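You operate a simulated robot arm through the tools that you are given. There is no shell and no other tool.

Carry out the task below with a simulated robot arm. There is one attempt and no reset: what you move stays moved.

## Task
Put the air hose away: nozzle in its holder, vented and wound in.
Fine: nozzle in its holder before the reel turns; shut the orange valve, slide the nozzle's orange collar down till the orange gauge is at zero, slide it up again, then turn the reel to its stop; moulds and regulator stay, open no other valve.

The check looks at the end state, three seconds after you hand in, the way a careful person would. Anything else that was tipped, shoved, dropped, spilled or broken makes it a failure.

## Robot
A 6-joint arm with a two-finger parallel gripper, fixed in place. Base frame: the origin is at the foot of the arm, x ahead of it, y to its left, z up; the work surface is at about z = 0.72. Lengths are in m, angles in degrees, forces in N, time in s.
With the tool pointing down near the work surface it reaches from about 0.1 to 0.78 m from the base axis. Its first joint turns from -115.0 to 115.0 degrees. Payload 4.2 kg.
The TCP is the grasp point between the finger pads, 0.023 m short of the fingertips. In the tool frame z runs along the fingers and y along their closing line. Largest opening 0.094 m; finger width 0.038, thickness 0.01; the body of the gripper, 0.054 by 0.096 m, starts 0.039 m behind the TCP.
Orientation is that of the tool frame in the base frame, as [roll, pitch, yaw] about the fixed x, y, z axes, in that order (R = Rz(yaw) Ry(pitch) Rx(roll)). With the fingers straight down and closing along the base's y, the tool's x points along the base's -x, its y along +y and its z along -z.

## Interface
- The arm moves only by the tool drive_tool. Its argument "motion" is a list of rows, each a list of 3 entries, a list of its own where there are three numbers: the shift along the base's x, y, z in m, then the turn, a rotation vector about the base's x, y, z in degrees, then the opening, from 0 (shut) to 1 (fully open). In form: [[[x, y, z], [rx, ry, rz], fingers], ...]. A call has 1 to 20 rows; each row shifts and turns the commanded pose from where the row before left it. Rows are played at 5 a second. More than 0.05 m and 8.6 degrees between two rows, or a gripper value outside its range, and nothing of the call is played. Where a pose cannot be reached the arm comes as near as it can. A force on the tool above 40 N (or 10 N above the force at the start of the call, whichever is more), or a blocked arm, ends the call early, and 0.2 s more pass. Each finger travels about 0.108 m/s and halts on what it meets, pressing with about 29 N; the grip force reading is that of the motor and also rises with nothing between the fingers. The clock runs only during rows and for 0.2 s after the last one: add rows that do not move to give the fingers time. It gives the time, the measured TCP pose, the force on the tool (base axes), the opening and the grip force at its end, in the units of the frame above (readings bear some noise), with the torque about the TCP (base axes, N m) and any sound that the robot's microphone picked up, and new pictures: "views" is both (left out), scene, wrist or none.
- Cameras (640 x 400 px; columns grow to the right, rows downward): "scene" is fixed at [0.2206, 0.6502, 1.6297]; the picture's right is [-0.86, -0.52, 0.00], its down [-0.40, 0.66, -0.64] and it looks along [0.33, -0.54, -0.77] (base axes); focal length 214 px, centre (320, 200). "wrist" rides on the gripper at [0.086, 0.016, -0.075] in the tool frame; the picture's right is [-0.18, 0.98, 0.00], its down [-0.58, -0.11, -0.81] and it looks along [-0.79, -0.15, 0.59] (tool axes); focal length 243 px, centre (320, 200).
- slide_trunk(by): slides the trunk up (or, below 0, down) by that many m; the arm rides with it, the base frame stays. It gives what a move gives, with no picture.
- locate(camera, pixels): there is no depth. For up to 12 entries [column, row, z] of the newest picture of that camera ("zoom" is the newest enlarged one), the place [x, y] in the base frame at which the ray of that pixel passes the height z, good to about 0.002 m. It takes no simulated time.
- close_up(camera, box): a new picture of the part [left, top, right, bottom] of that camera's present view, enlarged. It takes no simulated time.
- job_done(): hands the job in; it is judged then, once.

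Leave the gripper open and the arm clear of the work at the hand-in unless told otherwise.

The tools are called after ">>>" by a JSON object that holds its "method" and its "body". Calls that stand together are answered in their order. drive_tool: Moves the arm, as the interface text tells. Its arguments: {"type":"object","properties":{"motion":{"type":"array","items":{"type":"array"}},"views":{"type":"string","enum":["both","scene","wrist","none"]}},"required":["motion"]} The other tools are called the same way: slide_trunk (by) slides the trunk up or down; locate (camera, pixels) gives the place at which the rays of pixels pass given heights; close_up (camera, box) takes an enlarged picture of a part of a camera's view; job_done () hands the job in.

At the start:

```text
clock: 0.0
eef_pos: [0.6005, 0.0428, 1.4036]
tcp_rot: [180.0, 0.1, -180.0]
ft_force: [0.8, -0.5, 0.7]
wrist_torque: [0.0, -0.03, 0.02]
width: 0.0942
grip_force: 0.0
trunk travel left (down, up): [-0.9, 0.09]
```

scene: 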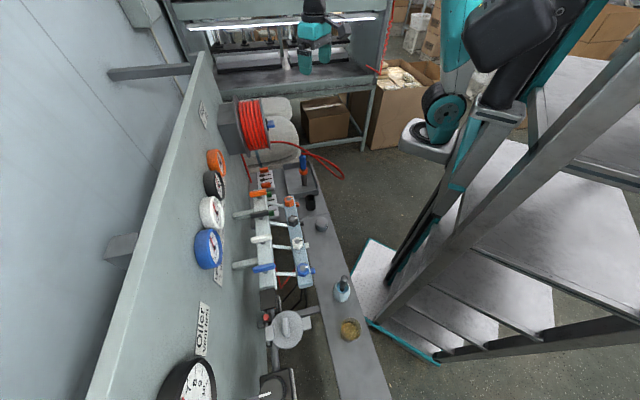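
wrist: 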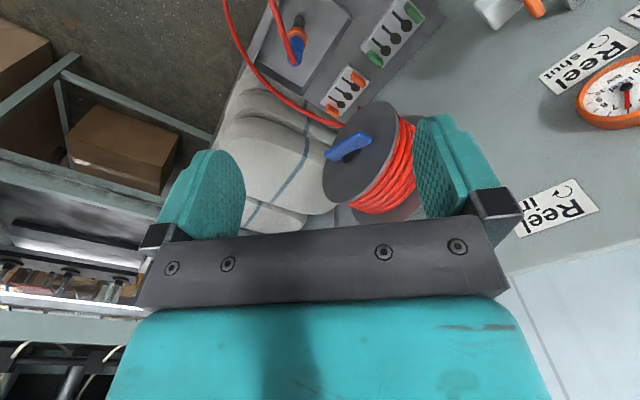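

I see a wall panel with gauges (orange, black, white, blue), a reel with red hose, a manifold with coloured valves and a tray holding the nozzle. I'll take enlarged pictures before moving anything.

>>> {"method": "close_up", "body": {"camera": "scene", "box": [190, 80, 350, 180]}}

>>> {"method": "close_up", "body": {"camera": "scene", "box": [190, 140, 350, 240]}}

>>> {"method": "close_up", "body": {"camera": "scene", "box": [190, 220, 400, 351]}}

>>> {"method": "close_up", "body": {"camera": "wrist", "box": [200, 0, 640, 275]}}

```text
4.00 times, centred on (270, 130) of scene
```

zoom: 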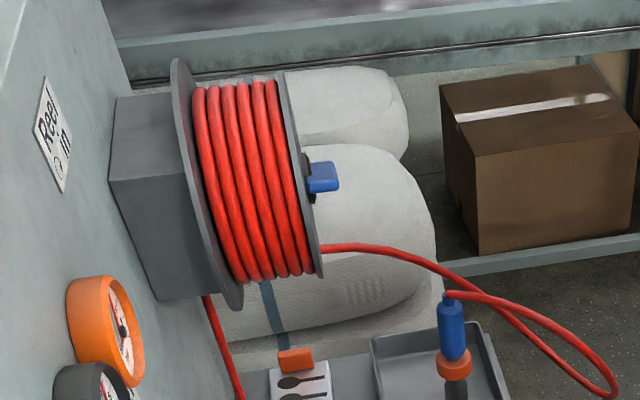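

```text
4.00 times, centred on (270, 190) of scene
```

zoom: 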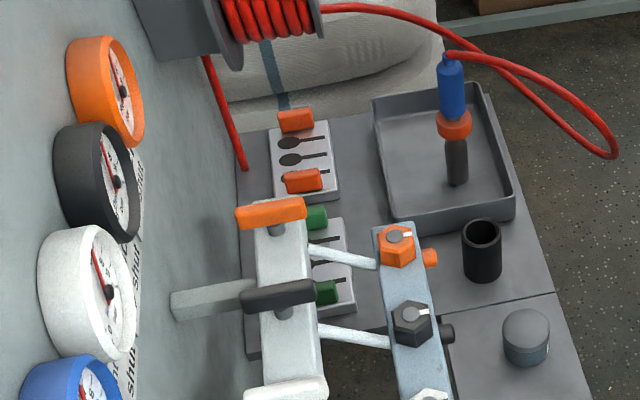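

```text
3.05 times, centred on (295, 286) of scene
```

zoom: 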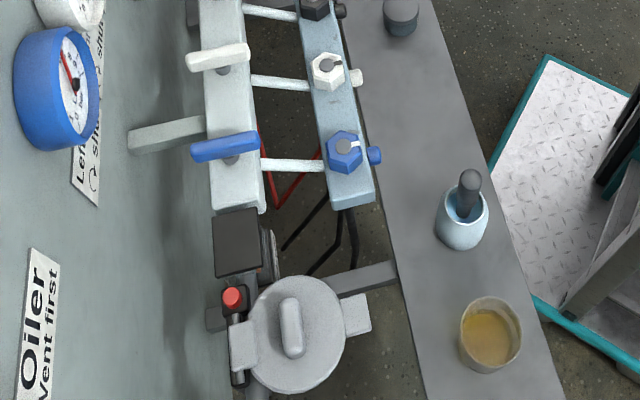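

```text
1.45 times, centred on (420, 138) of wrist
```

zoom: 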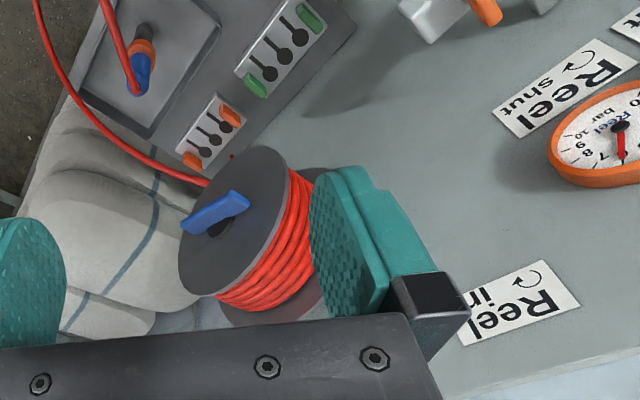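

The nozzle (blue body, orange collar, black tip) stands in a tray, and an empty black cup nearby looks like the holder. Now I'll locate the key points at several heights.

>>> {"method": "locate", "body": {"camera": "scene", "pixels": [[310.5, 209, 0.72], [310.5, 198, 0.78], [304, 186, 0.73], [302, 156, 0.85], [298, 199, 0.72], [320, 195, 0.72], [283, 169, 0.73], [258, 193, 0.9], [258, 193, 1.0], [270, 124, 1.0], [270, 124, 1.1], [221, 162, 1.1]]}}

>>> {"method": "locate", "body": {"camera": "wrist", "pixels": [[296, 50, 0.72], [296, 50, 0.8], [296, 50, 0.9], [350, 148, 1.0], [350, 148, 1.1], [625, 95, 1.0], [625, 95, 1.1], [350, 90, 0.72], [265, 60, 0.72], [340, 90, 0.72]]}}

```text
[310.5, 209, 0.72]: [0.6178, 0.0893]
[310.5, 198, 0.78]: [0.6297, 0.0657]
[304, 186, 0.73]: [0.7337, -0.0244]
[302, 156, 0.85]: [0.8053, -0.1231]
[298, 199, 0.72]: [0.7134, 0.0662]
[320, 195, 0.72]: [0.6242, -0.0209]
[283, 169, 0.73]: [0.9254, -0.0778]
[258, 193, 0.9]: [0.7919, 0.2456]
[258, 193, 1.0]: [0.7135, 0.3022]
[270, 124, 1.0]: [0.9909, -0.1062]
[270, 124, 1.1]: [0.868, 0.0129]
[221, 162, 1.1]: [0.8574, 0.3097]
```

```text
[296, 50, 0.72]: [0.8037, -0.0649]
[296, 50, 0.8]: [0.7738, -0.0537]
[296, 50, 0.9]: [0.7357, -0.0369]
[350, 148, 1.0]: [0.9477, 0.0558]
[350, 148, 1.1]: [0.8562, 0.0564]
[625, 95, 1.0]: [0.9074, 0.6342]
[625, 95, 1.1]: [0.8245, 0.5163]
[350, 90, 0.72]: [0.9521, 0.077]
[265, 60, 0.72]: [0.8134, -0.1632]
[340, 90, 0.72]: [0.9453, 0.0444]
```

Next I'll locate the bench outline and valve positions, and get a sharper look at the wall labels.

>>> {"method": "locate", "body": {"camera": "scene", "pixels": [[318, 170, 0.72], [384, 398, 0.72], [328, 215, 0.72], [249, 172, 0.72], [252, 228, 0.72], [283, 164, 0.75], [310.5, 161, 0.75], [319, 192, 0.75], [288, 194.5, 0.75], [342, 290, 0.75], [350, 328, 0.75], [288, 325, 0.8]]}}

>>> {"method": "close_up", "body": {"camera": "scene", "box": [180, 130, 260, 180]}}

>>> {"method": "close_up", "body": {"camera": "scene", "box": [180, 180, 260, 230]}}

>>> {"method": "close_up", "body": {"camera": "wrist", "box": [240, 0, 432, 120]}}

```text
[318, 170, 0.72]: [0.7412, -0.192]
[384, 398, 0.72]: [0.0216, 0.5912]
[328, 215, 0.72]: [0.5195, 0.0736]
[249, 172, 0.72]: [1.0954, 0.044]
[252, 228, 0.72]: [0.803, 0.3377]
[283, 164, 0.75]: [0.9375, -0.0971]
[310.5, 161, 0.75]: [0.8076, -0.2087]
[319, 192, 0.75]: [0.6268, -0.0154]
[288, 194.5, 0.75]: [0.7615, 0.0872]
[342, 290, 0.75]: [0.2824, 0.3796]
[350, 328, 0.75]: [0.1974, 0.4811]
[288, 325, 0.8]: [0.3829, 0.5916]
```

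```text
8.00 times, centred on (220, 155) of scene
```

zoom: 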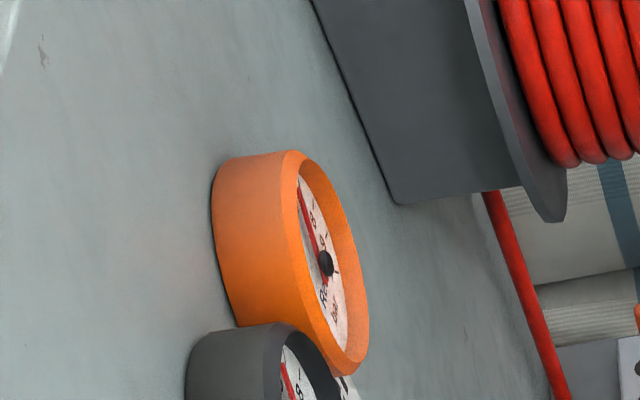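

```text
8.00 times, centred on (220, 205) of scene
```

zoom: 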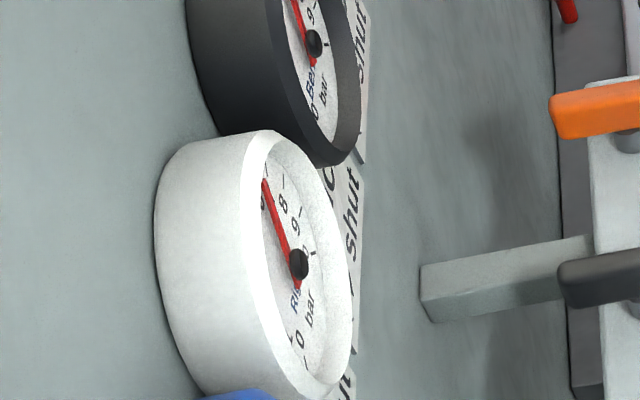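

```text
3.33 times, centred on (336, 60) of wrist
```

zoom: 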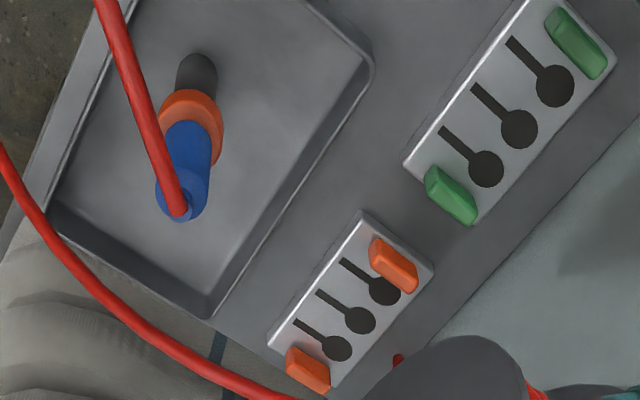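

The bench and wall run diagonally. The wall normal is about (0.735, 0.678) and the bench runs along (-0.68, 0.735). I'll pull the arm back in free air and yaw it so the wrist camera faces the wall and valves.

>>> {"method": "drive_tool", "body": {"motion": [[[-0.035, 0, 0], [0, 0, 7.5], 1], [[-0.035, 0, 0], [0, 0, 7.5], 1], [[-0.035, 0, 0], [0, 0, 7.5], 1], [[-0.035, 0, 0], [0, 0, 7.5], 1], [[-0.035, 0, 0], [0, 0, 7.5], 1], [[-0.035, 0, 0], [0, 0, 7.5], 1], [[-0.035, 0, 0], [0, 0, 8], 1], [[0, 0, 0], [0, 0, 0], 1]]}}

```text
clock: 1.8
eef_pos: [0.3845, 0.0699, 1.3929]
tcp_rot: [-179.9, -0.2, -126.9]
ft_force: [-0.6, 0.5, 0.4]
wrist_torque: [0.01, -0.02, 0.0]
width: 0.0941
grip_force: 0.2
out of reach, approached as far as the arm can: row 6, 7
trunk travel left (down, up): [-0.9, 0.09]
```

scene: 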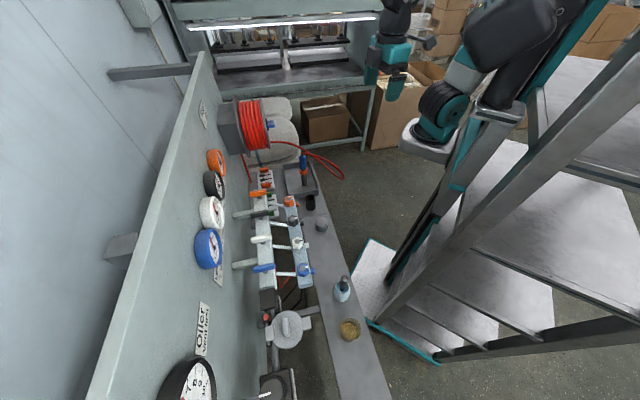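
wrist: 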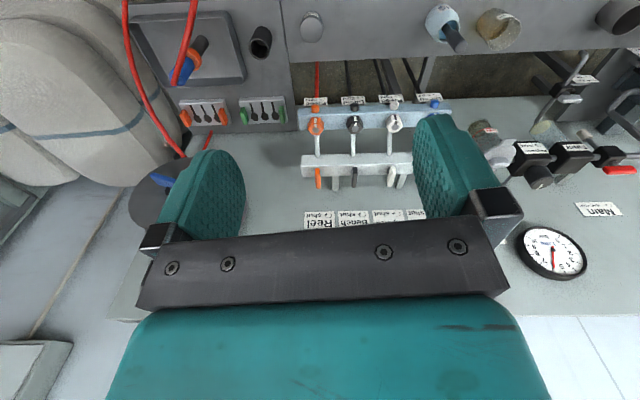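

The wrist camera now faces the wall, with its picture upside down. I'll zoom in on the valves and labels.

>>> {"method": "close_up", "body": {"camera": "wrist", "box": [280, 75, 472, 195]}}

>>> {"method": "close_up", "body": {"camera": "wrist", "box": [280, 140, 440, 240]}}

>>> {"method": "close_up", "body": {"camera": "wrist", "box": [120, 0, 328, 130]}}

>>> {"method": "close_up", "body": {"camera": "wrist", "box": [400, 0, 640, 150]}}

>>> {"method": "close_up", "body": {"camera": "wrist", "box": [464, 90, 640, 200]}}

```text
3.33 times, centred on (376, 135) of wrist
```

zoom: 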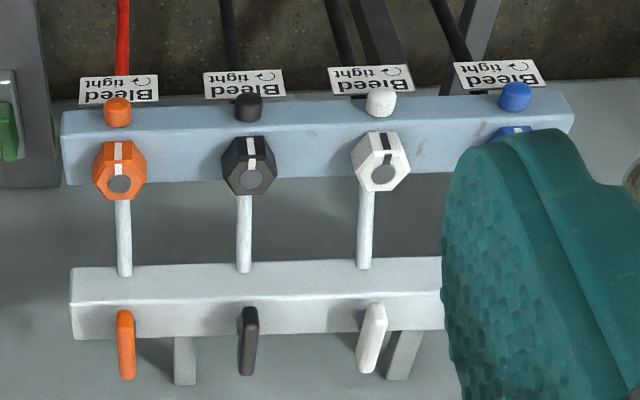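

```text
4.00 times, centred on (360, 190) of wrist
```

zoom: 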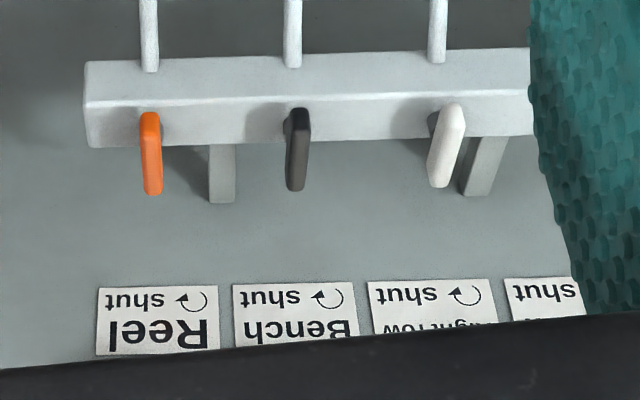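

```text
3.08 times, centred on (224, 65) of wrist
```

zoom: 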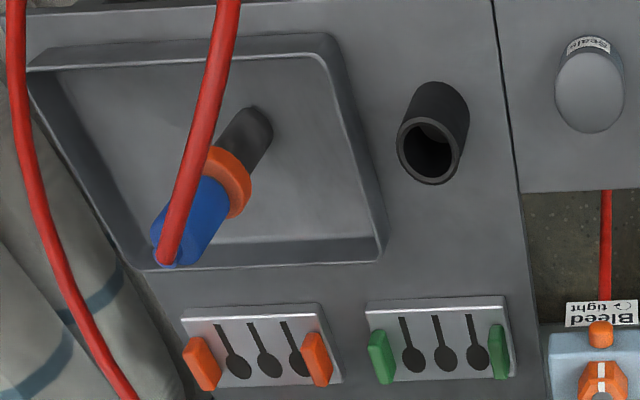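

```text
2.67 times, centred on (520, 75) of wrist
```

zoom: 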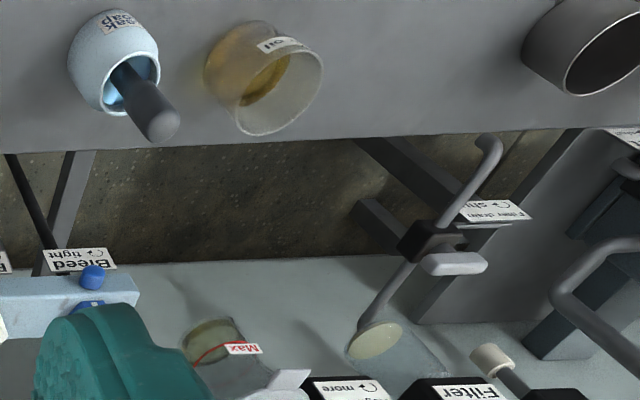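

```text
3.64 times, centred on (552, 145) of wrist
```

zoom: 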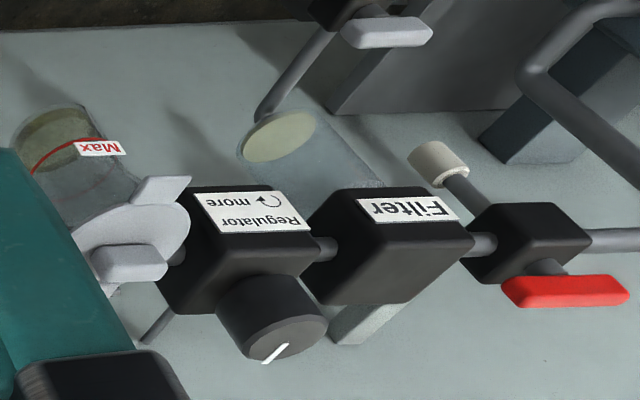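

The rear bar carries shut-off levers (orange is "Reel", with a shut arrow). The front bar carries the bleed knobs, which I must leave alone. I'll triangulate the orange lever, nozzle, holder and reel from both cameras.

>>> {"method": "locate", "body": {"camera": "wrist", "pixels": [[318, 178, 0.85], [318, 178, 0.95], [318, 178, 1.05], [182, 82, 0.93], [207, 40, 0.75], [260, 52, 0.72], [260, 52, 0.78], [261, 35, 0.73], [160, 180, 1.1], [160, 180, 1.15], [317, 125, 0.9], [317, 125, 0.8]]}}

>>> {"method": "locate", "body": {"camera": "scene", "pixels": [[257.5, 193, 0.85], [257.5, 193, 0.95], [257.5, 193, 1.05], [302.5, 155, 0.93], [304, 186, 0.75], [310.5, 203, 0.75], [310.5, 196, 0.78], [289, 201, 0.9], [289, 201, 0.8]]}}

>>> {"method": "close_up", "body": {"camera": "wrist", "box": [290, 205, 370, 235]}}

>>> {"method": "close_up", "body": {"camera": "wrist", "box": [120, 140, 216, 200]}}

```text
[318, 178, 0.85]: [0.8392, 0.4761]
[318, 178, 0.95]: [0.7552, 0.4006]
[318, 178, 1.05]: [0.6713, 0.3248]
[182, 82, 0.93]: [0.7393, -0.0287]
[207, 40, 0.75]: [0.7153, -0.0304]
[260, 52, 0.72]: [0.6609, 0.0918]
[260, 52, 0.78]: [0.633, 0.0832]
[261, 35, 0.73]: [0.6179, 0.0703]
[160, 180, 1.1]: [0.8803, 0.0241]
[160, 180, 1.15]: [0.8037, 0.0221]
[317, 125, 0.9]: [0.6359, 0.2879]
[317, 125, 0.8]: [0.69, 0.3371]
```

```text
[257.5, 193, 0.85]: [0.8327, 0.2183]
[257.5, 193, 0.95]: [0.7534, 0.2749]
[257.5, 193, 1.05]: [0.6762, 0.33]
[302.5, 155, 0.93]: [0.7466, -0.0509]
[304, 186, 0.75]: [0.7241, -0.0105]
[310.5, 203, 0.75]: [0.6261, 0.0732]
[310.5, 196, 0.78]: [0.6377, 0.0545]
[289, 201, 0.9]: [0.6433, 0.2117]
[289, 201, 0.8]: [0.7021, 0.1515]
```

```text
8.00 times, centred on (330, 220) of wrist
```

zoom: 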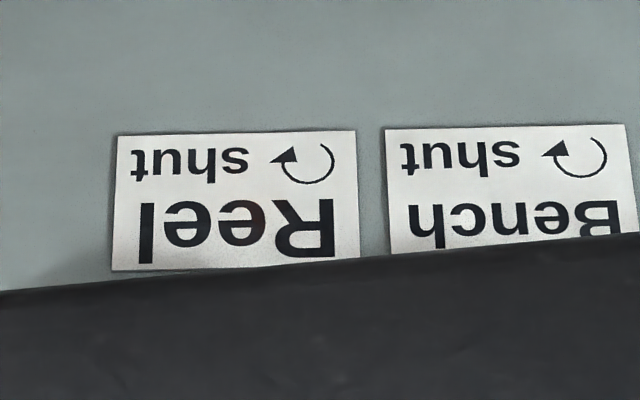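

```text
6.67 times, centred on (168, 170) of wrist
```

zoom: 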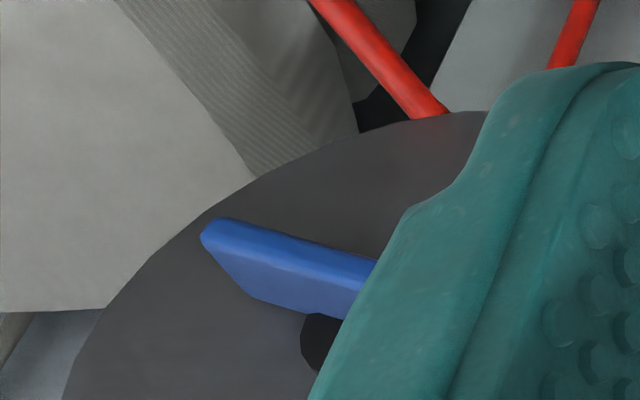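

The shut arrow on the labels is clockwise, and the orange lever is near (0.675, 0.327, 1.05). The nozzle is near (0.73, -0.03), the holder near (0.626, 0.075) and the reel handle near (0.83, 0.05, 1.13). The gripper is clear of the bench edge and the hose loop, so I'll lower the trunk for a closer look.

>>> {"method": "slide_trunk", "body": {"by": -0.25}}

>>> {"method": "drive_tool", "body": {"motion": [[[0, 0, 0], [0, 0, 0], 1]]}}

```text
clock: 4.4
eef_pos: [0.3842, 0.0693, 1.1426]
tcp_rot: [180.0, -0.2, -126.9]
ft_force: [0.9, -0.2, -1.4]
wrist_torque: [-0.02, 0.0, -0.03]
width: 0.0941
grip_force: 0.0
trunk travel left (down, up): [-0.65, 0.34]
```

```text
clock: 4.8
eef_pos: [0.3837, 0.0709, 1.1439]
tcp_rot: [179.9, -0.2, -127.0]
ft_force: [-0.1, 0.0, 0.1]
wrist_torque: [-0.02, 0.0, 0.0]
width: 0.0939
grip_force: 0.1
trunk travel left (down, up): [-0.65, 0.34]
```

scene: 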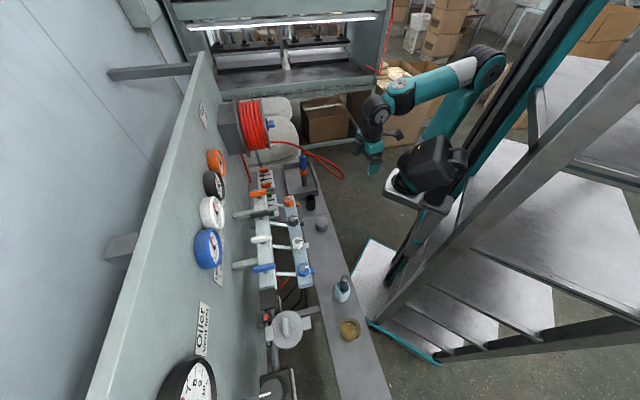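
wrist: 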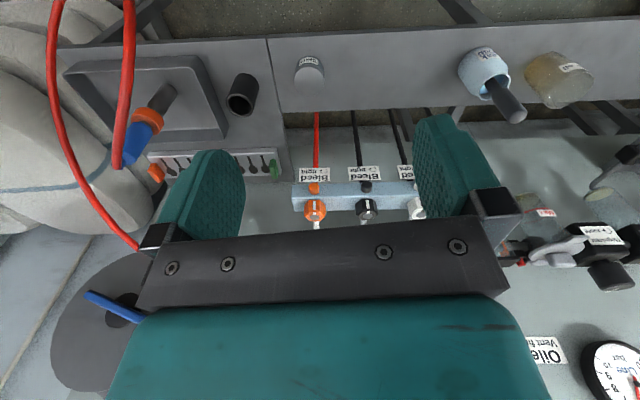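

I now have a lower view of the nozzle and holder. I'll zoom in and measure them.

>>> {"method": "close_up", "body": {"camera": "wrist", "box": [40, 30, 296, 190]}}

>>> {"method": "close_up", "body": {"camera": "wrist", "box": [40, 230, 200, 330]}}

>>> {"method": "locate", "body": {"camera": "wrist", "pixels": [[124, 157, 0.95], [124, 157, 0.93], [140, 119, 0.85], [140, 119, 0.83], [168, 90, 0.75], [168, 90, 0.73], [237, 105, 0.78], [237, 105, 0.8], [246, 78, 0.73], [246, 78, 0.75]]}}

```text
2.50 times, centred on (168, 110) of wrist
```

zoom: 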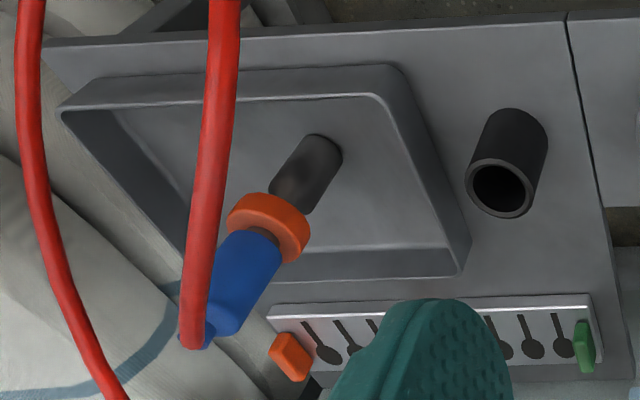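

```text
4.00 times, centred on (120, 280) of wrist
```

zoom: 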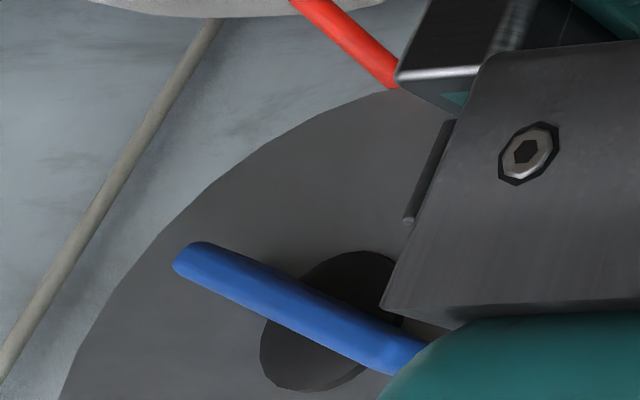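

```text
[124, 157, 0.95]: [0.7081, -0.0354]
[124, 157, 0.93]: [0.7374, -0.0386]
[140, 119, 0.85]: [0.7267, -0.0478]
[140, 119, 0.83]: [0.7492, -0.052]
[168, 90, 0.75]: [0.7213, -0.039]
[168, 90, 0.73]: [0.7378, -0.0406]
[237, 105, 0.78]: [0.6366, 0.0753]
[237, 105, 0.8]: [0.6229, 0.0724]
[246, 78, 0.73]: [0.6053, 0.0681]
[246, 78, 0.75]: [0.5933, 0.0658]
```

The reel handle is a blue bar across a hub. I want the wrist camera above the gripper for the nozzle work, so I'll turn the tool about its own axis in free air to yaw of about -25.

>>> {"method": "drive_tool", "body": {"motion": [[[0, 0, 0], [0, 0, 8], 1], [[0, 0, 0], [0, 0, 8], 1], [[0, 0, 0], [0, 0, 8], 1], [[0, 0, 0], [0, 0, 8], 1], [[0, 0, 0], [0, 0, 8], 1], [[0, 0, 0], [0, 0, 8], 1], [[0, 0, 0], [0, 0, 8], 1], [[0, 0, 0], [0, 0, 8], 1], [[0, 0, 0], [0, 0, 8], 1], [[0, 0, 0], [0, 0, 8], 1], [[0, 0, 0], [0, 0, 8], 1], [[0, 0, 0], [0, 0, 8], 1], [[0, 0, 0], [0, 0, 6], 1], [[0, 0, 0], [0, 0, 0], 1]]}}

```text
clock: 7.8
eef_pos: [0.3853, 0.0703, 1.144]
tcp_rot: [180.0, -0.1, -24.8]
ft_force: [-1.0, -1.0, -0.1]
wrist_torque: [-0.02, 0.01, -0.01]
width: 0.0939
grip_force: 0.1
trunk travel left (down, up): [-0.65, 0.34]
```

scene: 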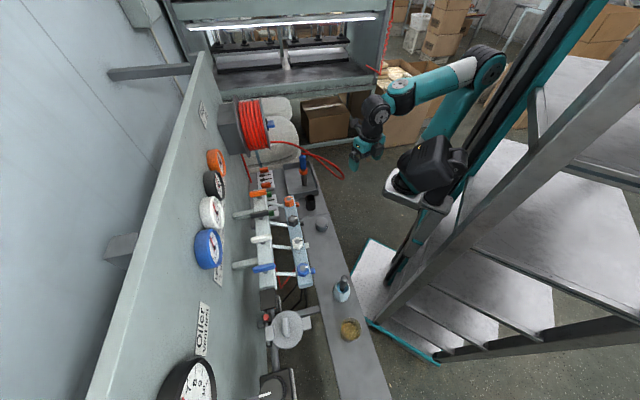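
wrist: 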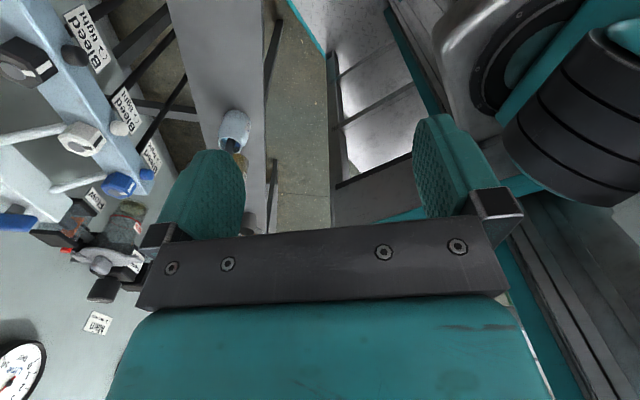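

The tool has turned fine. Next I'll yaw another -10 degrees and pitch the tool up to about 20 degrees below horizontal, pointing at azimuth -35 with the camera on top.

>>> {"method": "drive_tool", "body": {"motion": [[[0, 0, 0], [0, 0, -5], 1], [[0, 0, 0], [0, 0, -5], 1], [[0, 0, 0], [-4.59, -6.55, 0], 1], [[0, 0, 0], [-4.59, -6.55, 0], 1], [[0, 0, 0], [-4.59, -6.55, 0], 1], [[0, 0, 0], [-4.59, -6.55, 0], 1], [[0, 0, 0], [-4.59, -6.55, 0], 1], [[0, 0, 0], [-4.59, -6.55, 0], 1], [[0, 0, 0], [-4.59, -6.55, 0], 1], [[0, 0, 0], [-4.59, -6.55, 0], 1], [[0, 0, 0], [-3.44, -4.91, 0], 1], [[0, 0, 0], [0, 0, 0], 1]]}}

```text
clock: 9.8
eef_pos: [0.3995, 0.0319, 1.1646]
tcp_rot: [-166.8, -47.6, -49.7]
ft_force: [-0.3, -0.9, -0.1]
wrist_torque: [0.03, 0.0, 0.0]
width: 0.0941
grip_force: 0.1
out of reach, approached as far as the arm can: row 9, 10
trunk travel left (down, up): [-0.65, 0.34]
stopped in row 10: the arm was blocked; the commanded pose is now the measured one
```

scene: 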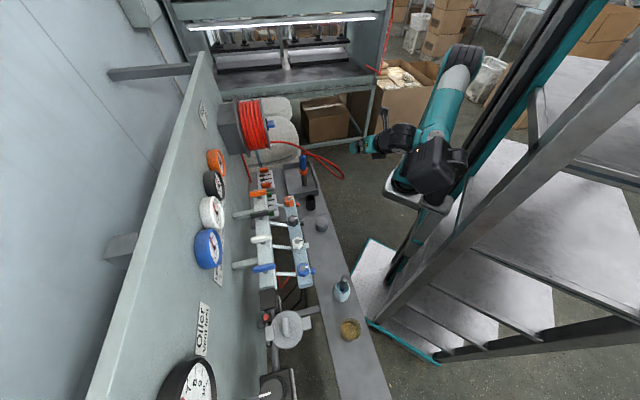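
wrist: 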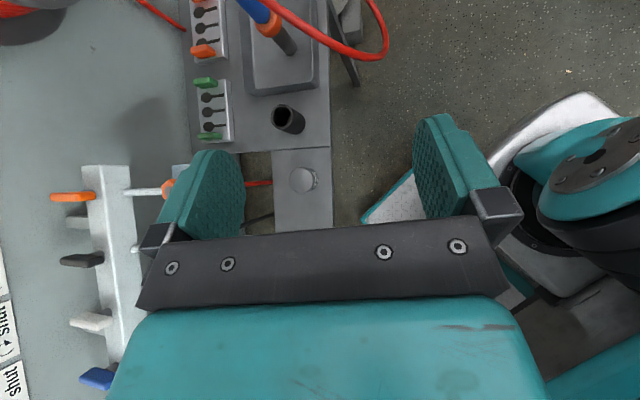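

The arm was too folded to finish the turn. From this pose I'll extend outwards first, still at z 1.16 and above everything, then complete the pitch with the closing line level.

>>> {"method": "drive_tool", "body": {"motion": [[[0.04, 0.015, 0], [0, 0, 0], 1], [[0.04, 0.015, 0], [0, 0, 0], 1], [[0.04, 0.015, 0], [0, 0, 0], 1], [[0.03, 0.015, 0], [0, 0, 0], 1], [[0, 0, 0], [-6.7, -3.93, 1.03], 1], [[0, 0, 0], [-6.7, -3.93, 1.03], 1], [[0, 0, 0], [-6.7, -3.93, 1.03], 1], [[0, 0, 0], [0, 0, 0], 1]]}}

```text
clock: 11.6
eef_pos: [0.5548, 0.0871, 1.1575]
tcp_rot: [178.1, -70.3, -33.0]
ft_force: [-0.2, 0.0, 0.1]
wrist_torque: [0.03, 0.06, -0.01]
width: 0.0938
grip_force: 0.1
out of reach, approached as far as the arm can: row 7
trunk travel left (down, up): [-0.65, 0.34]
```

scene: 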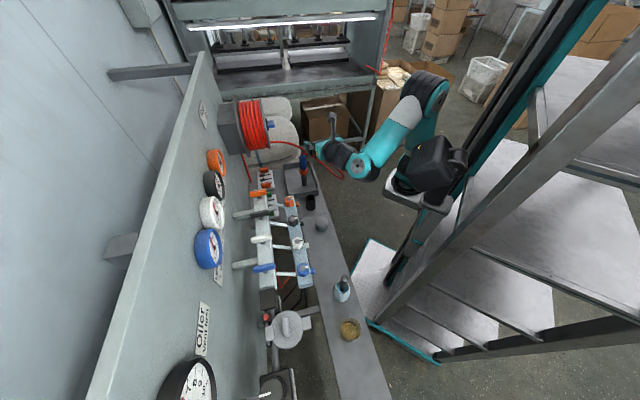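
wrist: 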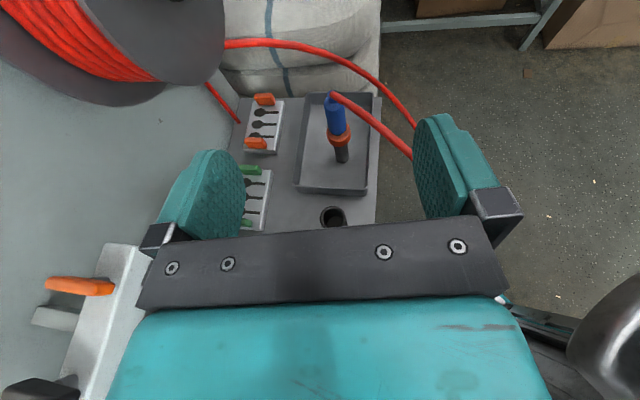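

The wrist camera now looks straight at the nozzle, and the hose leaves its top to the right (robot side). I'll zoom in and locate the nozzle axis and holder.

>>> {"method": "close_up", "body": {"camera": "wrist", "box": [264, 70, 424, 170]}}

>>> {"method": "locate", "body": {"camera": "wrist", "pixels": [[332, 97, 0.95], [332, 97, 0.93], [336, 129, 0.87], [336, 129, 0.85], [338, 137, 0.84], [338, 137, 0.82], [341, 158, 0.75], [341, 158, 0.73], [333, 212, 0.79], [333, 212, 0.78]]}}

>>> {"method": "locate", "body": {"camera": "scene", "pixels": [[302.5, 154, 0.95], [303.5, 168, 0.87], [303.5, 174, 0.83], [304.5, 186, 0.75], [304.5, 186, 0.73], [310.5, 196.5, 0.79], [310.5, 196.5, 0.77]]}}

>>> {"method": "close_up", "body": {"camera": "scene", "box": [280, 140, 328, 220]}}

```text
4.00 times, centred on (344, 120) of wrist
```

zoom: 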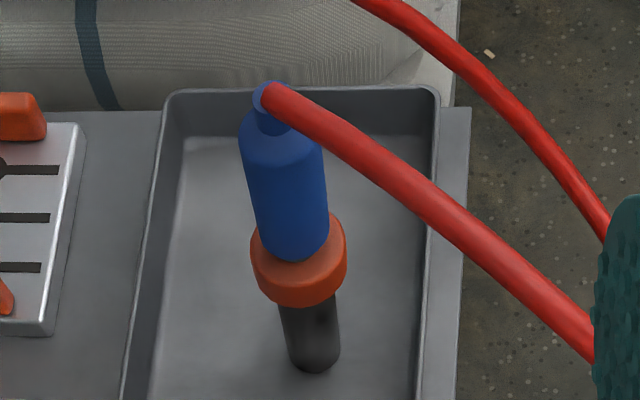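

```text
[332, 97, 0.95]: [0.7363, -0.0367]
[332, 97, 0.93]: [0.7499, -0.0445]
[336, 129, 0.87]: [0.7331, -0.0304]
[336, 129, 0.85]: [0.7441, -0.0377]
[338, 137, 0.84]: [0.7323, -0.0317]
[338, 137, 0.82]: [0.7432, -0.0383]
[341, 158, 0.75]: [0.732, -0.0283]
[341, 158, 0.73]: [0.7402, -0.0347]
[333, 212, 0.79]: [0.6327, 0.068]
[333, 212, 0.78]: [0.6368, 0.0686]
```

```text
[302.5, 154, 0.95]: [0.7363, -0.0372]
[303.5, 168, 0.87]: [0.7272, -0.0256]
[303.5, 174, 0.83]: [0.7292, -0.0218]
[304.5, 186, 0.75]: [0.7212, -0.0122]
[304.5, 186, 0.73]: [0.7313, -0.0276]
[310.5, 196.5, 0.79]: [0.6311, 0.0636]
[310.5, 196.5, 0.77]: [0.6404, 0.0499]
```

```text
5.00 times, centred on (304, 180) of scene
```

zoom: 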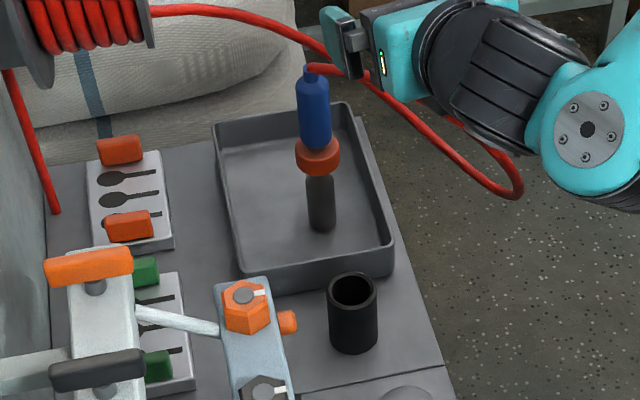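

The nozzle axis is at about (0.733, -0.033), the blue grip spans z of about 0.86–0.93, and the holder bore is clearly wider than the black tip. The tool is lined up with the nozzle. I'll lower the trunk to bring the fingers to blue-body height, 0.2 m back.

>>> {"method": "slide_trunk", "body": {"by": -0.2}}

>>> {"method": "drive_tool", "body": {"motion": [[[0, 0, 0], [0, 0, 0], 0.7], [[0, 0, 0], [0, 0, 0], 0.7]]}}

```text
clock: 13.8
eef_pos: [0.5544, 0.0884, 0.9588]
tcp_rot: [178.2, -70.1, -33.1]
ft_force: [1.2, -0.6, -0.1]
wrist_torque: [0.02, 0.0, -0.01]
width: 0.0942
grip_force: 0.2
trunk travel left (down, up): [-0.45, 0.54]
```

```text
clock: 14.4
eef_pos: [0.5541, 0.0885, 0.9573]
tcp_rot: [178.1, -70.3, -33.1]
ft_force: [-0.8, -0.1, 0.1]
wrist_torque: [0.01, -0.01, 0.03]
width: 0.0657
grip_force: 0.0
trunk travel left (down, up): [-0.45, 0.54]
```

scene: 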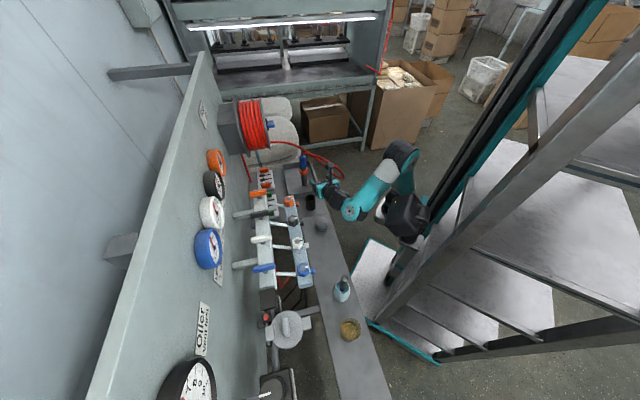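
wrist: 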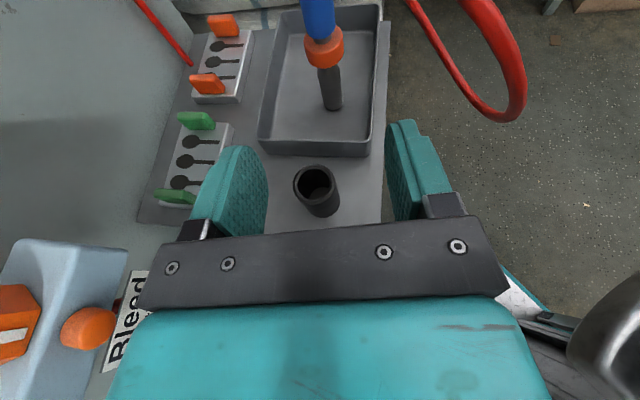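

The hose loop is off to the right, clear of the path. From here I'll refine the holder rim, nozzle and collar positions.

>>> {"method": "locate", "body": {"camera": "wrist", "pixels": [[316, 183, 0.79], [316, 183, 0.8], [324, 207, 0.72], [324, 52, 0.84], [324, 52, 0.85], [332, 103, 0.73], [322, 34, 0.865], [518, 110, 0.85], [518, 110, 0.8]]}}

>>> {"method": "close_up", "body": {"camera": "wrist", "box": [240, 0, 400, 100]}}

>>> {"method": "close_up", "body": {"camera": "wrist", "box": [264, 140, 376, 210]}}

>>> {"method": "close_up", "body": {"camera": "scene", "box": [270, 135, 366, 215]}}

```text
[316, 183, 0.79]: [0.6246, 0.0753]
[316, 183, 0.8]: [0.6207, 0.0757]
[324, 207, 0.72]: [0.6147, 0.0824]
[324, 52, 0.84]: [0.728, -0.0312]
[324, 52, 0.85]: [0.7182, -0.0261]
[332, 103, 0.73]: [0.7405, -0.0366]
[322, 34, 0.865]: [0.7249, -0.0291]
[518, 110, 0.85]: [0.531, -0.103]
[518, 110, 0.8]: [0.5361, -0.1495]
```

```text
4.00 times, centred on (320, 50) of wrist
```

zoom: 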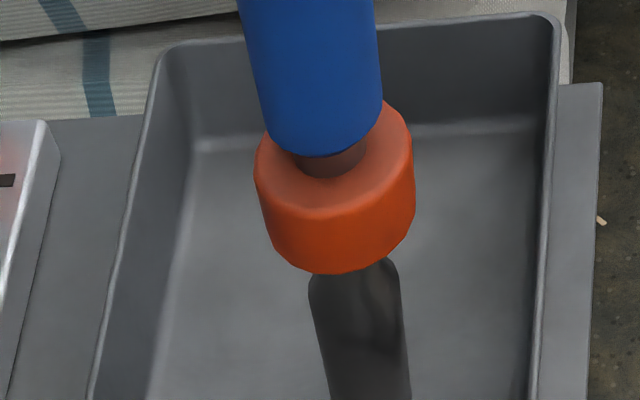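

```text
5.71 times, centred on (320, 175) of wrist
```

zoom: 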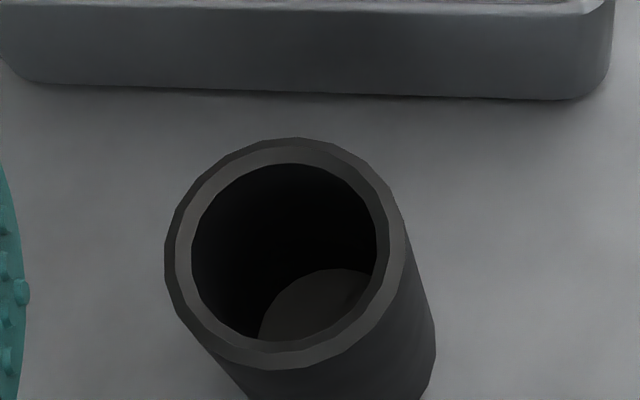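

```text
5.00 times, centred on (318, 175) of scene
```

zoom: 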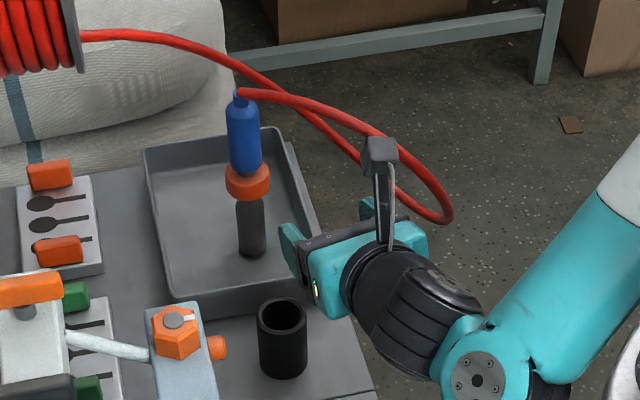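

The geometry agrees from both cameras. I'll lower to z 0.892 and advance 0.15 m along the tool's horizontal direction, stopping short of the nozzle to check alignment.

>>> {"method": "drive_tool", "body": {"motion": [[[0.001, 0.0015, -0.033], [0, 0, 0], 0.7], [[0.001, 0.0015, -0.032], [0, 0, 0], 0.7], [[0.0246, -0.0172, 0], [0, 0, 0], 0.7], [[0.0246, -0.0172, 0], [0, 0, 0], 0.7], [[0.0246, -0.0172, 0], [0, 0, 0], 0.7], [[0.0246, -0.0172, 0], [0, 0, 0], 0.7], [[0.0246, -0.0172, 0], [0, 0, 0], 0.7], [[0, 0, 0], [0, 0, 0], 0.7]]}}

```text
clock: 16.2
eef_pos: [0.6793, 0.0043, 0.8928]
tcp_rot: [178.2, -70.1, -33.0]
ft_force: [-0.6, 0.7, -0.5]
wrist_torque: [0.04, 0.01, -0.02]
width: 0.0658
grip_force: 0.2
trunk travel left (down, up): [-0.45, 0.54]
```

scene: 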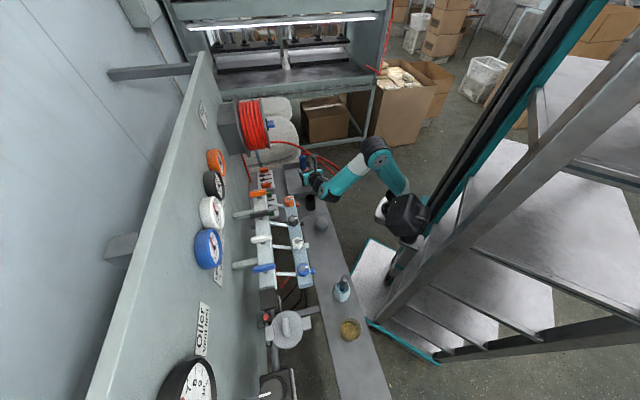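
wrist: 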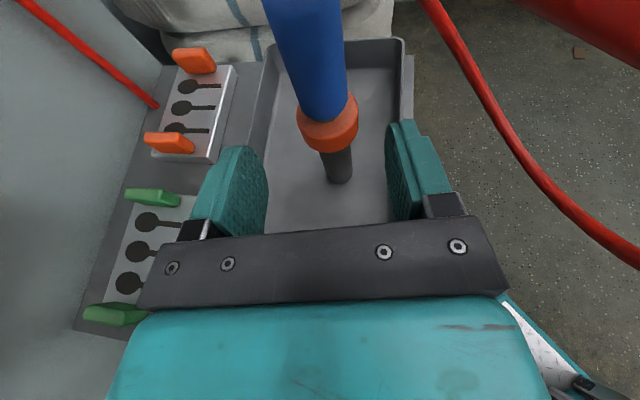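

The nozzle is centred between the fingers and the strands are clear. I'll advance the last 0.058 m and check before closing.

>>> {"method": "drive_tool", "body": {"motion": [[[0.0164, -0.0115, 0], [0, 0, 0], 0.7], [[0.0164, -0.0115, 0], [0, 0, 0], 0.7], [[0.0147, -0.0103, 0], [0, 0, 0], 0.7], [[0, 0, 0], [0, 0, 0], 0.7]]}}

```text
clock: 17.2
eef_pos: [0.7276, -0.029, 0.8932]
tcp_rot: [178.2, -70.2, -32.9]
ft_force: [-0.2, 0.7, -0.5]
wrist_torque: [0.0, 0.0, -0.01]
width: 0.0656
grip_force: 0.1
trunk travel left (down, up): [-0.45, 0.54]
```

scene: 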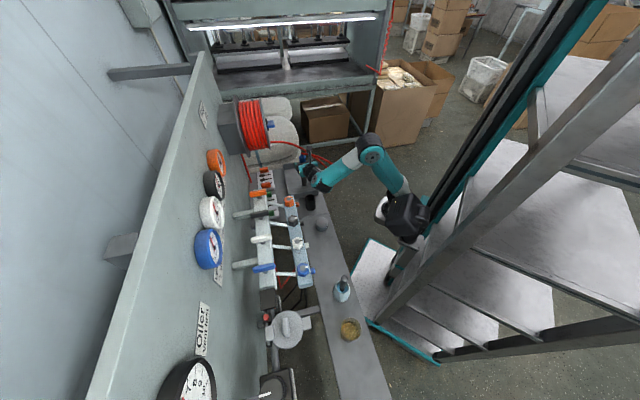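
wrist: 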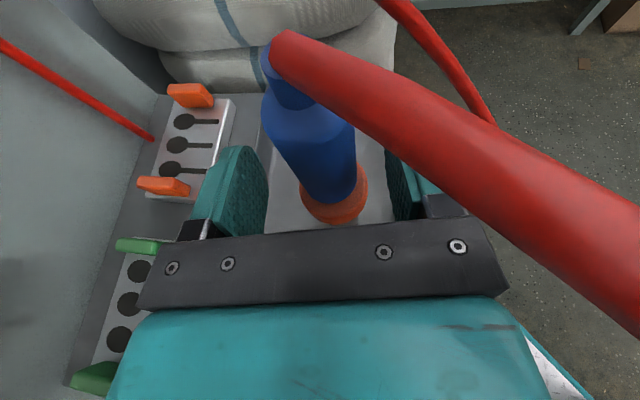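

The blue body sits between the fingers and the hose passes above the right finger. I'll close the gripper on it.

>>> {"method": "drive_tool", "body": {"motion": [[[0, 0, 0], [0, 0, 0], 0.45], [[0, 0, 0], [0, 0, 0], 0.3], [[0, 0, 0], [0, 0, 0], 0.1], [[0, 0, 0], [0, 0, 0], 0.1]]}}

```text
clock: 18.2
eef_pos: [0.7268, -0.0279, 0.893]
tcp_rot: [178.4, -70.2, -33.1]
ft_force: [0.9, -0.1, 0.0]
wrist_torque: [0.05, -0.27, -0.02]
width: 0.0334
grip_force: 29.2
trunk travel left (down, up): [-0.45, 0.54]
```

scene: 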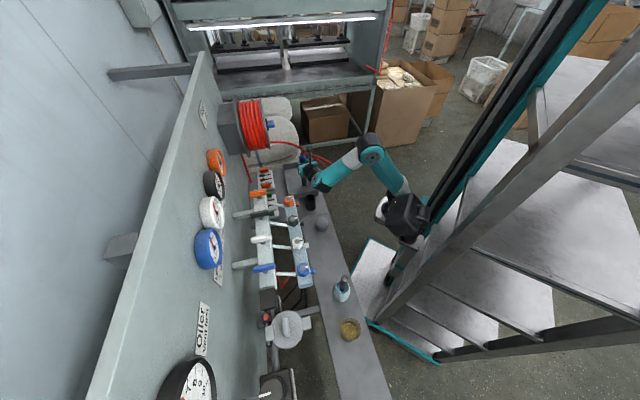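
wrist: 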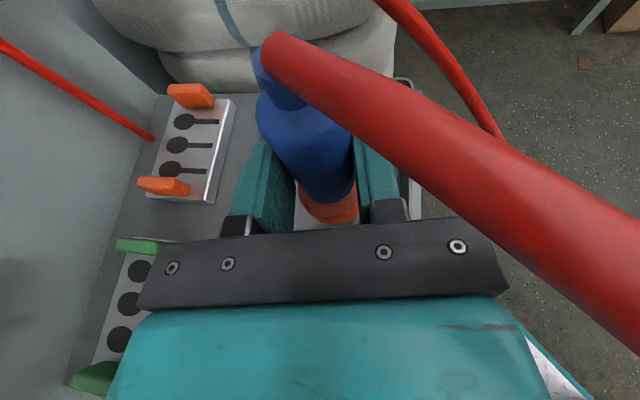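

The nozzle is gripped at a width of 0.033 m and a force of 29 N. I'll lift it 0.11 m straight up.

>>> {"method": "drive_tool", "body": {"motion": [[[0, 0, 0.02], [0, 0, 0], 0.1], [[0, 0, 0.03], [0, 0, 0], 0.1], [[0, 0, 0.03], [0, 0, 0], 0.1], [[0, 0, 0.03], [0, 0, 0], 0.1], [[0, 0, 0], [0, 0, 0], 0.1]]}}

>>> {"method": "close_up", "body": {"camera": "scene", "box": [260, 120, 356, 200]}}

```text
clock: 19.4
eef_pos: [0.7262, -0.0296, 1.0032]
tcp_rot: [178.1, -70.1, -33.1]
ft_force: [-1.6, -0.8, -4.0]
wrist_torque: [0.03, 0.05, -0.02]
width: 0.0335
grip_force: 28.9
trunk travel left (down, up): [-0.45, 0.54]
```

scene: 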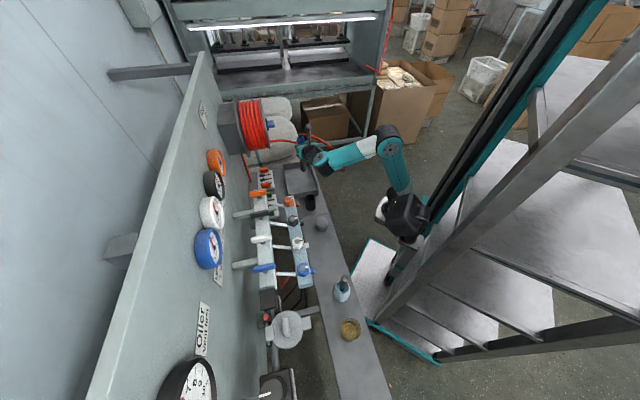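
wrist: 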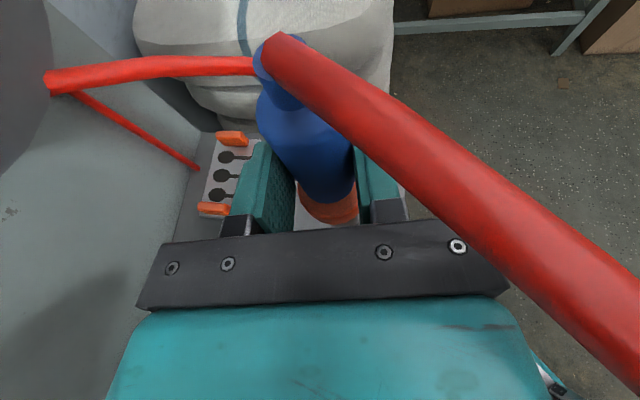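

```text
5.00 times, centred on (308, 160) of scene
```

zoom: 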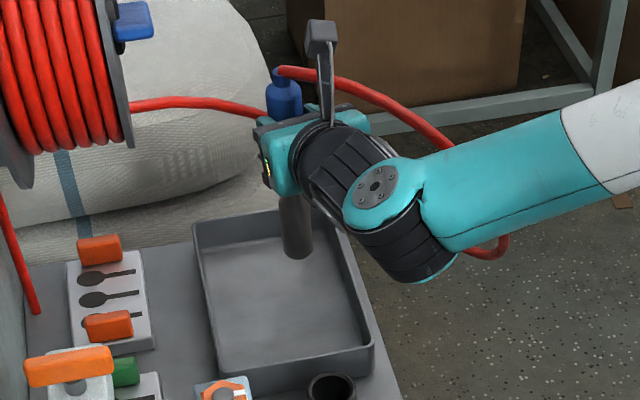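

Lifted cleanly. I'll move it along the bench to above the holder (shift of about -0.103, +0.103).

>>> {"method": "drive_tool", "body": {"motion": [[[-0.0206, 0.0206, 0], [0, 0, 0], 0.1], [[-0.0206, 0.0206, 0], [0, 0, 0], 0.1], [[-0.0206, 0.0206, 0], [0, 0, 0], 0.1], [[-0.0206, 0.0206, 0], [0, 0, 0], 0.1], [[-0.0206, 0.0206, 0], [0, 0, 0], 0.1], [[0, 0, 0], [0, 0, 0], 0.1], [[0, 0, 0], [0, 0, 0], 0.1]]}}

>>> {"method": "close_up", "body": {"camera": "scene", "box": [270, 150, 350, 200]}}

>>> {"method": "close_up", "body": {"camera": "scene", "box": [286, 180, 334, 210]}}

```text
clock: 21.0
eef_pos: [0.6231, 0.0762, 1.0028]
tcp_rot: [178.2, -70.2, -33.1]
ft_force: [0.2, 0.8, -3.9]
wrist_torque: [0.03, 0.04, -0.01]
width: 0.0331
grip_force: 28.6
trunk travel left (down, up): [-0.45, 0.54]
```

scene: 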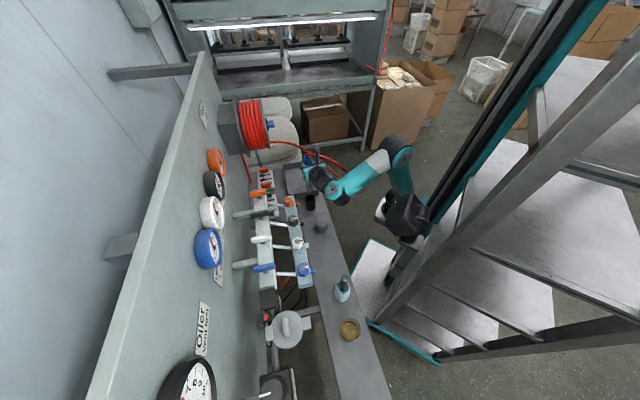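
wrist: 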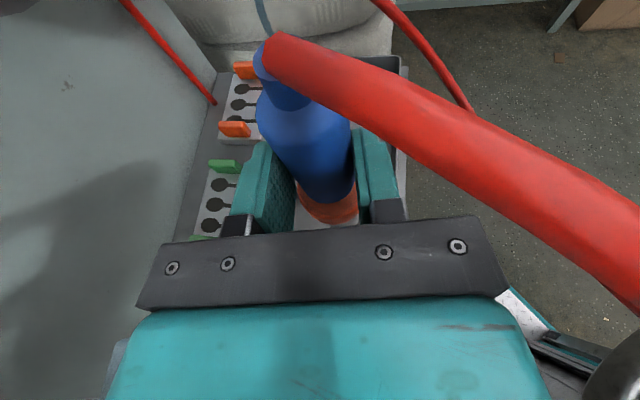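

```text
8.00 times, centred on (310, 175) of scene
```

zoom: 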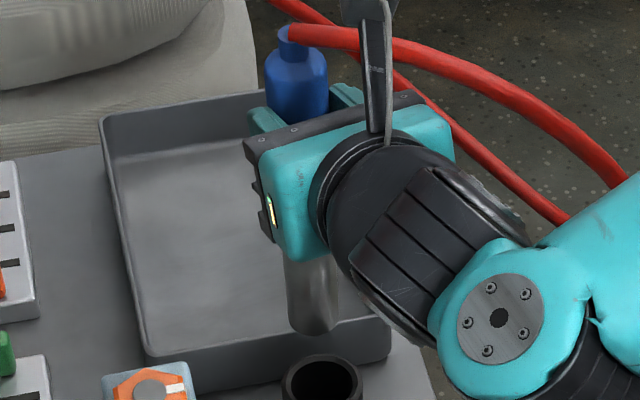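

```text
13.33 times, centred on (310, 195) of scene
```

zoom: 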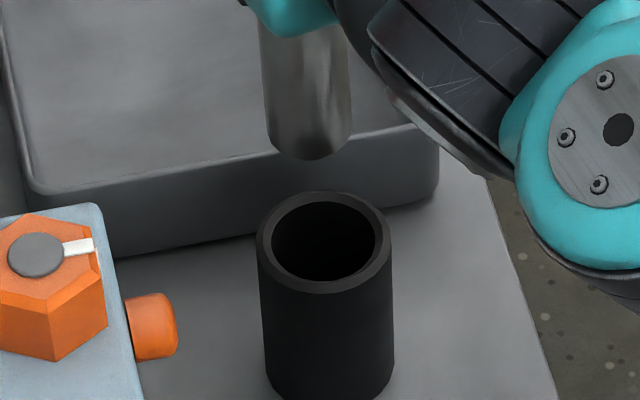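

I can see the black tip bottom at zoom (306,142) and the holder rim centre at zoom (325,242). I'll locate both at candidate heights to get the remaining offset.

>>> {"method": "locate", "body": {"camera": "zoom", "pixels": [[306, 142, 0.84], [306, 142, 0.85], [306, 142, 0.83], [325, 240, 0.8], [325, 240, 0.79], [325, 240, 0.78], [328, 385, 0.72], [328, 385, 0.73]]}}

```text
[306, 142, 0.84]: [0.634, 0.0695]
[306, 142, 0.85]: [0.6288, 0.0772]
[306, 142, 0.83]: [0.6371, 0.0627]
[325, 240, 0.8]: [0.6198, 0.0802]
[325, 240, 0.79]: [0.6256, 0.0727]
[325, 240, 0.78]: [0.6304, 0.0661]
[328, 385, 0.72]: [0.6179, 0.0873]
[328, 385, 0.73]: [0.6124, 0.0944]
```

The tip is laterally right on, but its exact offset along the tool direction is uncertain by a few mm. I'll zoom the wrist view to measure it.

>>> {"method": "close_up", "body": {"camera": "wrist", "box": [230, 20, 406, 230]}}

```text
1.90 times, centred on (318, 125) of wrist
```

zoom: 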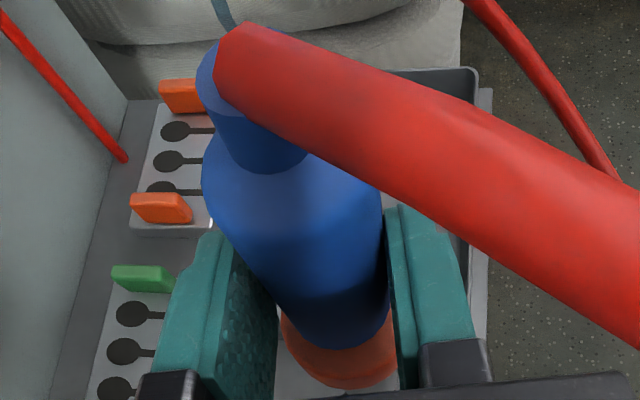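

>>> {"method": "locate", "body": {"camera": "wrist", "pixels": [[332.8, 202.9, 0.976], [332.8, 202.9, 0.97], [332.8, 202.9, 0.982], [329.6, 223.9, 0.94], [329.6, 223.9, 0.935]]}}

```text
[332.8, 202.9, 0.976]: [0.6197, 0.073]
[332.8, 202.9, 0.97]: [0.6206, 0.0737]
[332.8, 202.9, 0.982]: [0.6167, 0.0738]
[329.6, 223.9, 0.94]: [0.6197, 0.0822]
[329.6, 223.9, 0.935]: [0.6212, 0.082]
```

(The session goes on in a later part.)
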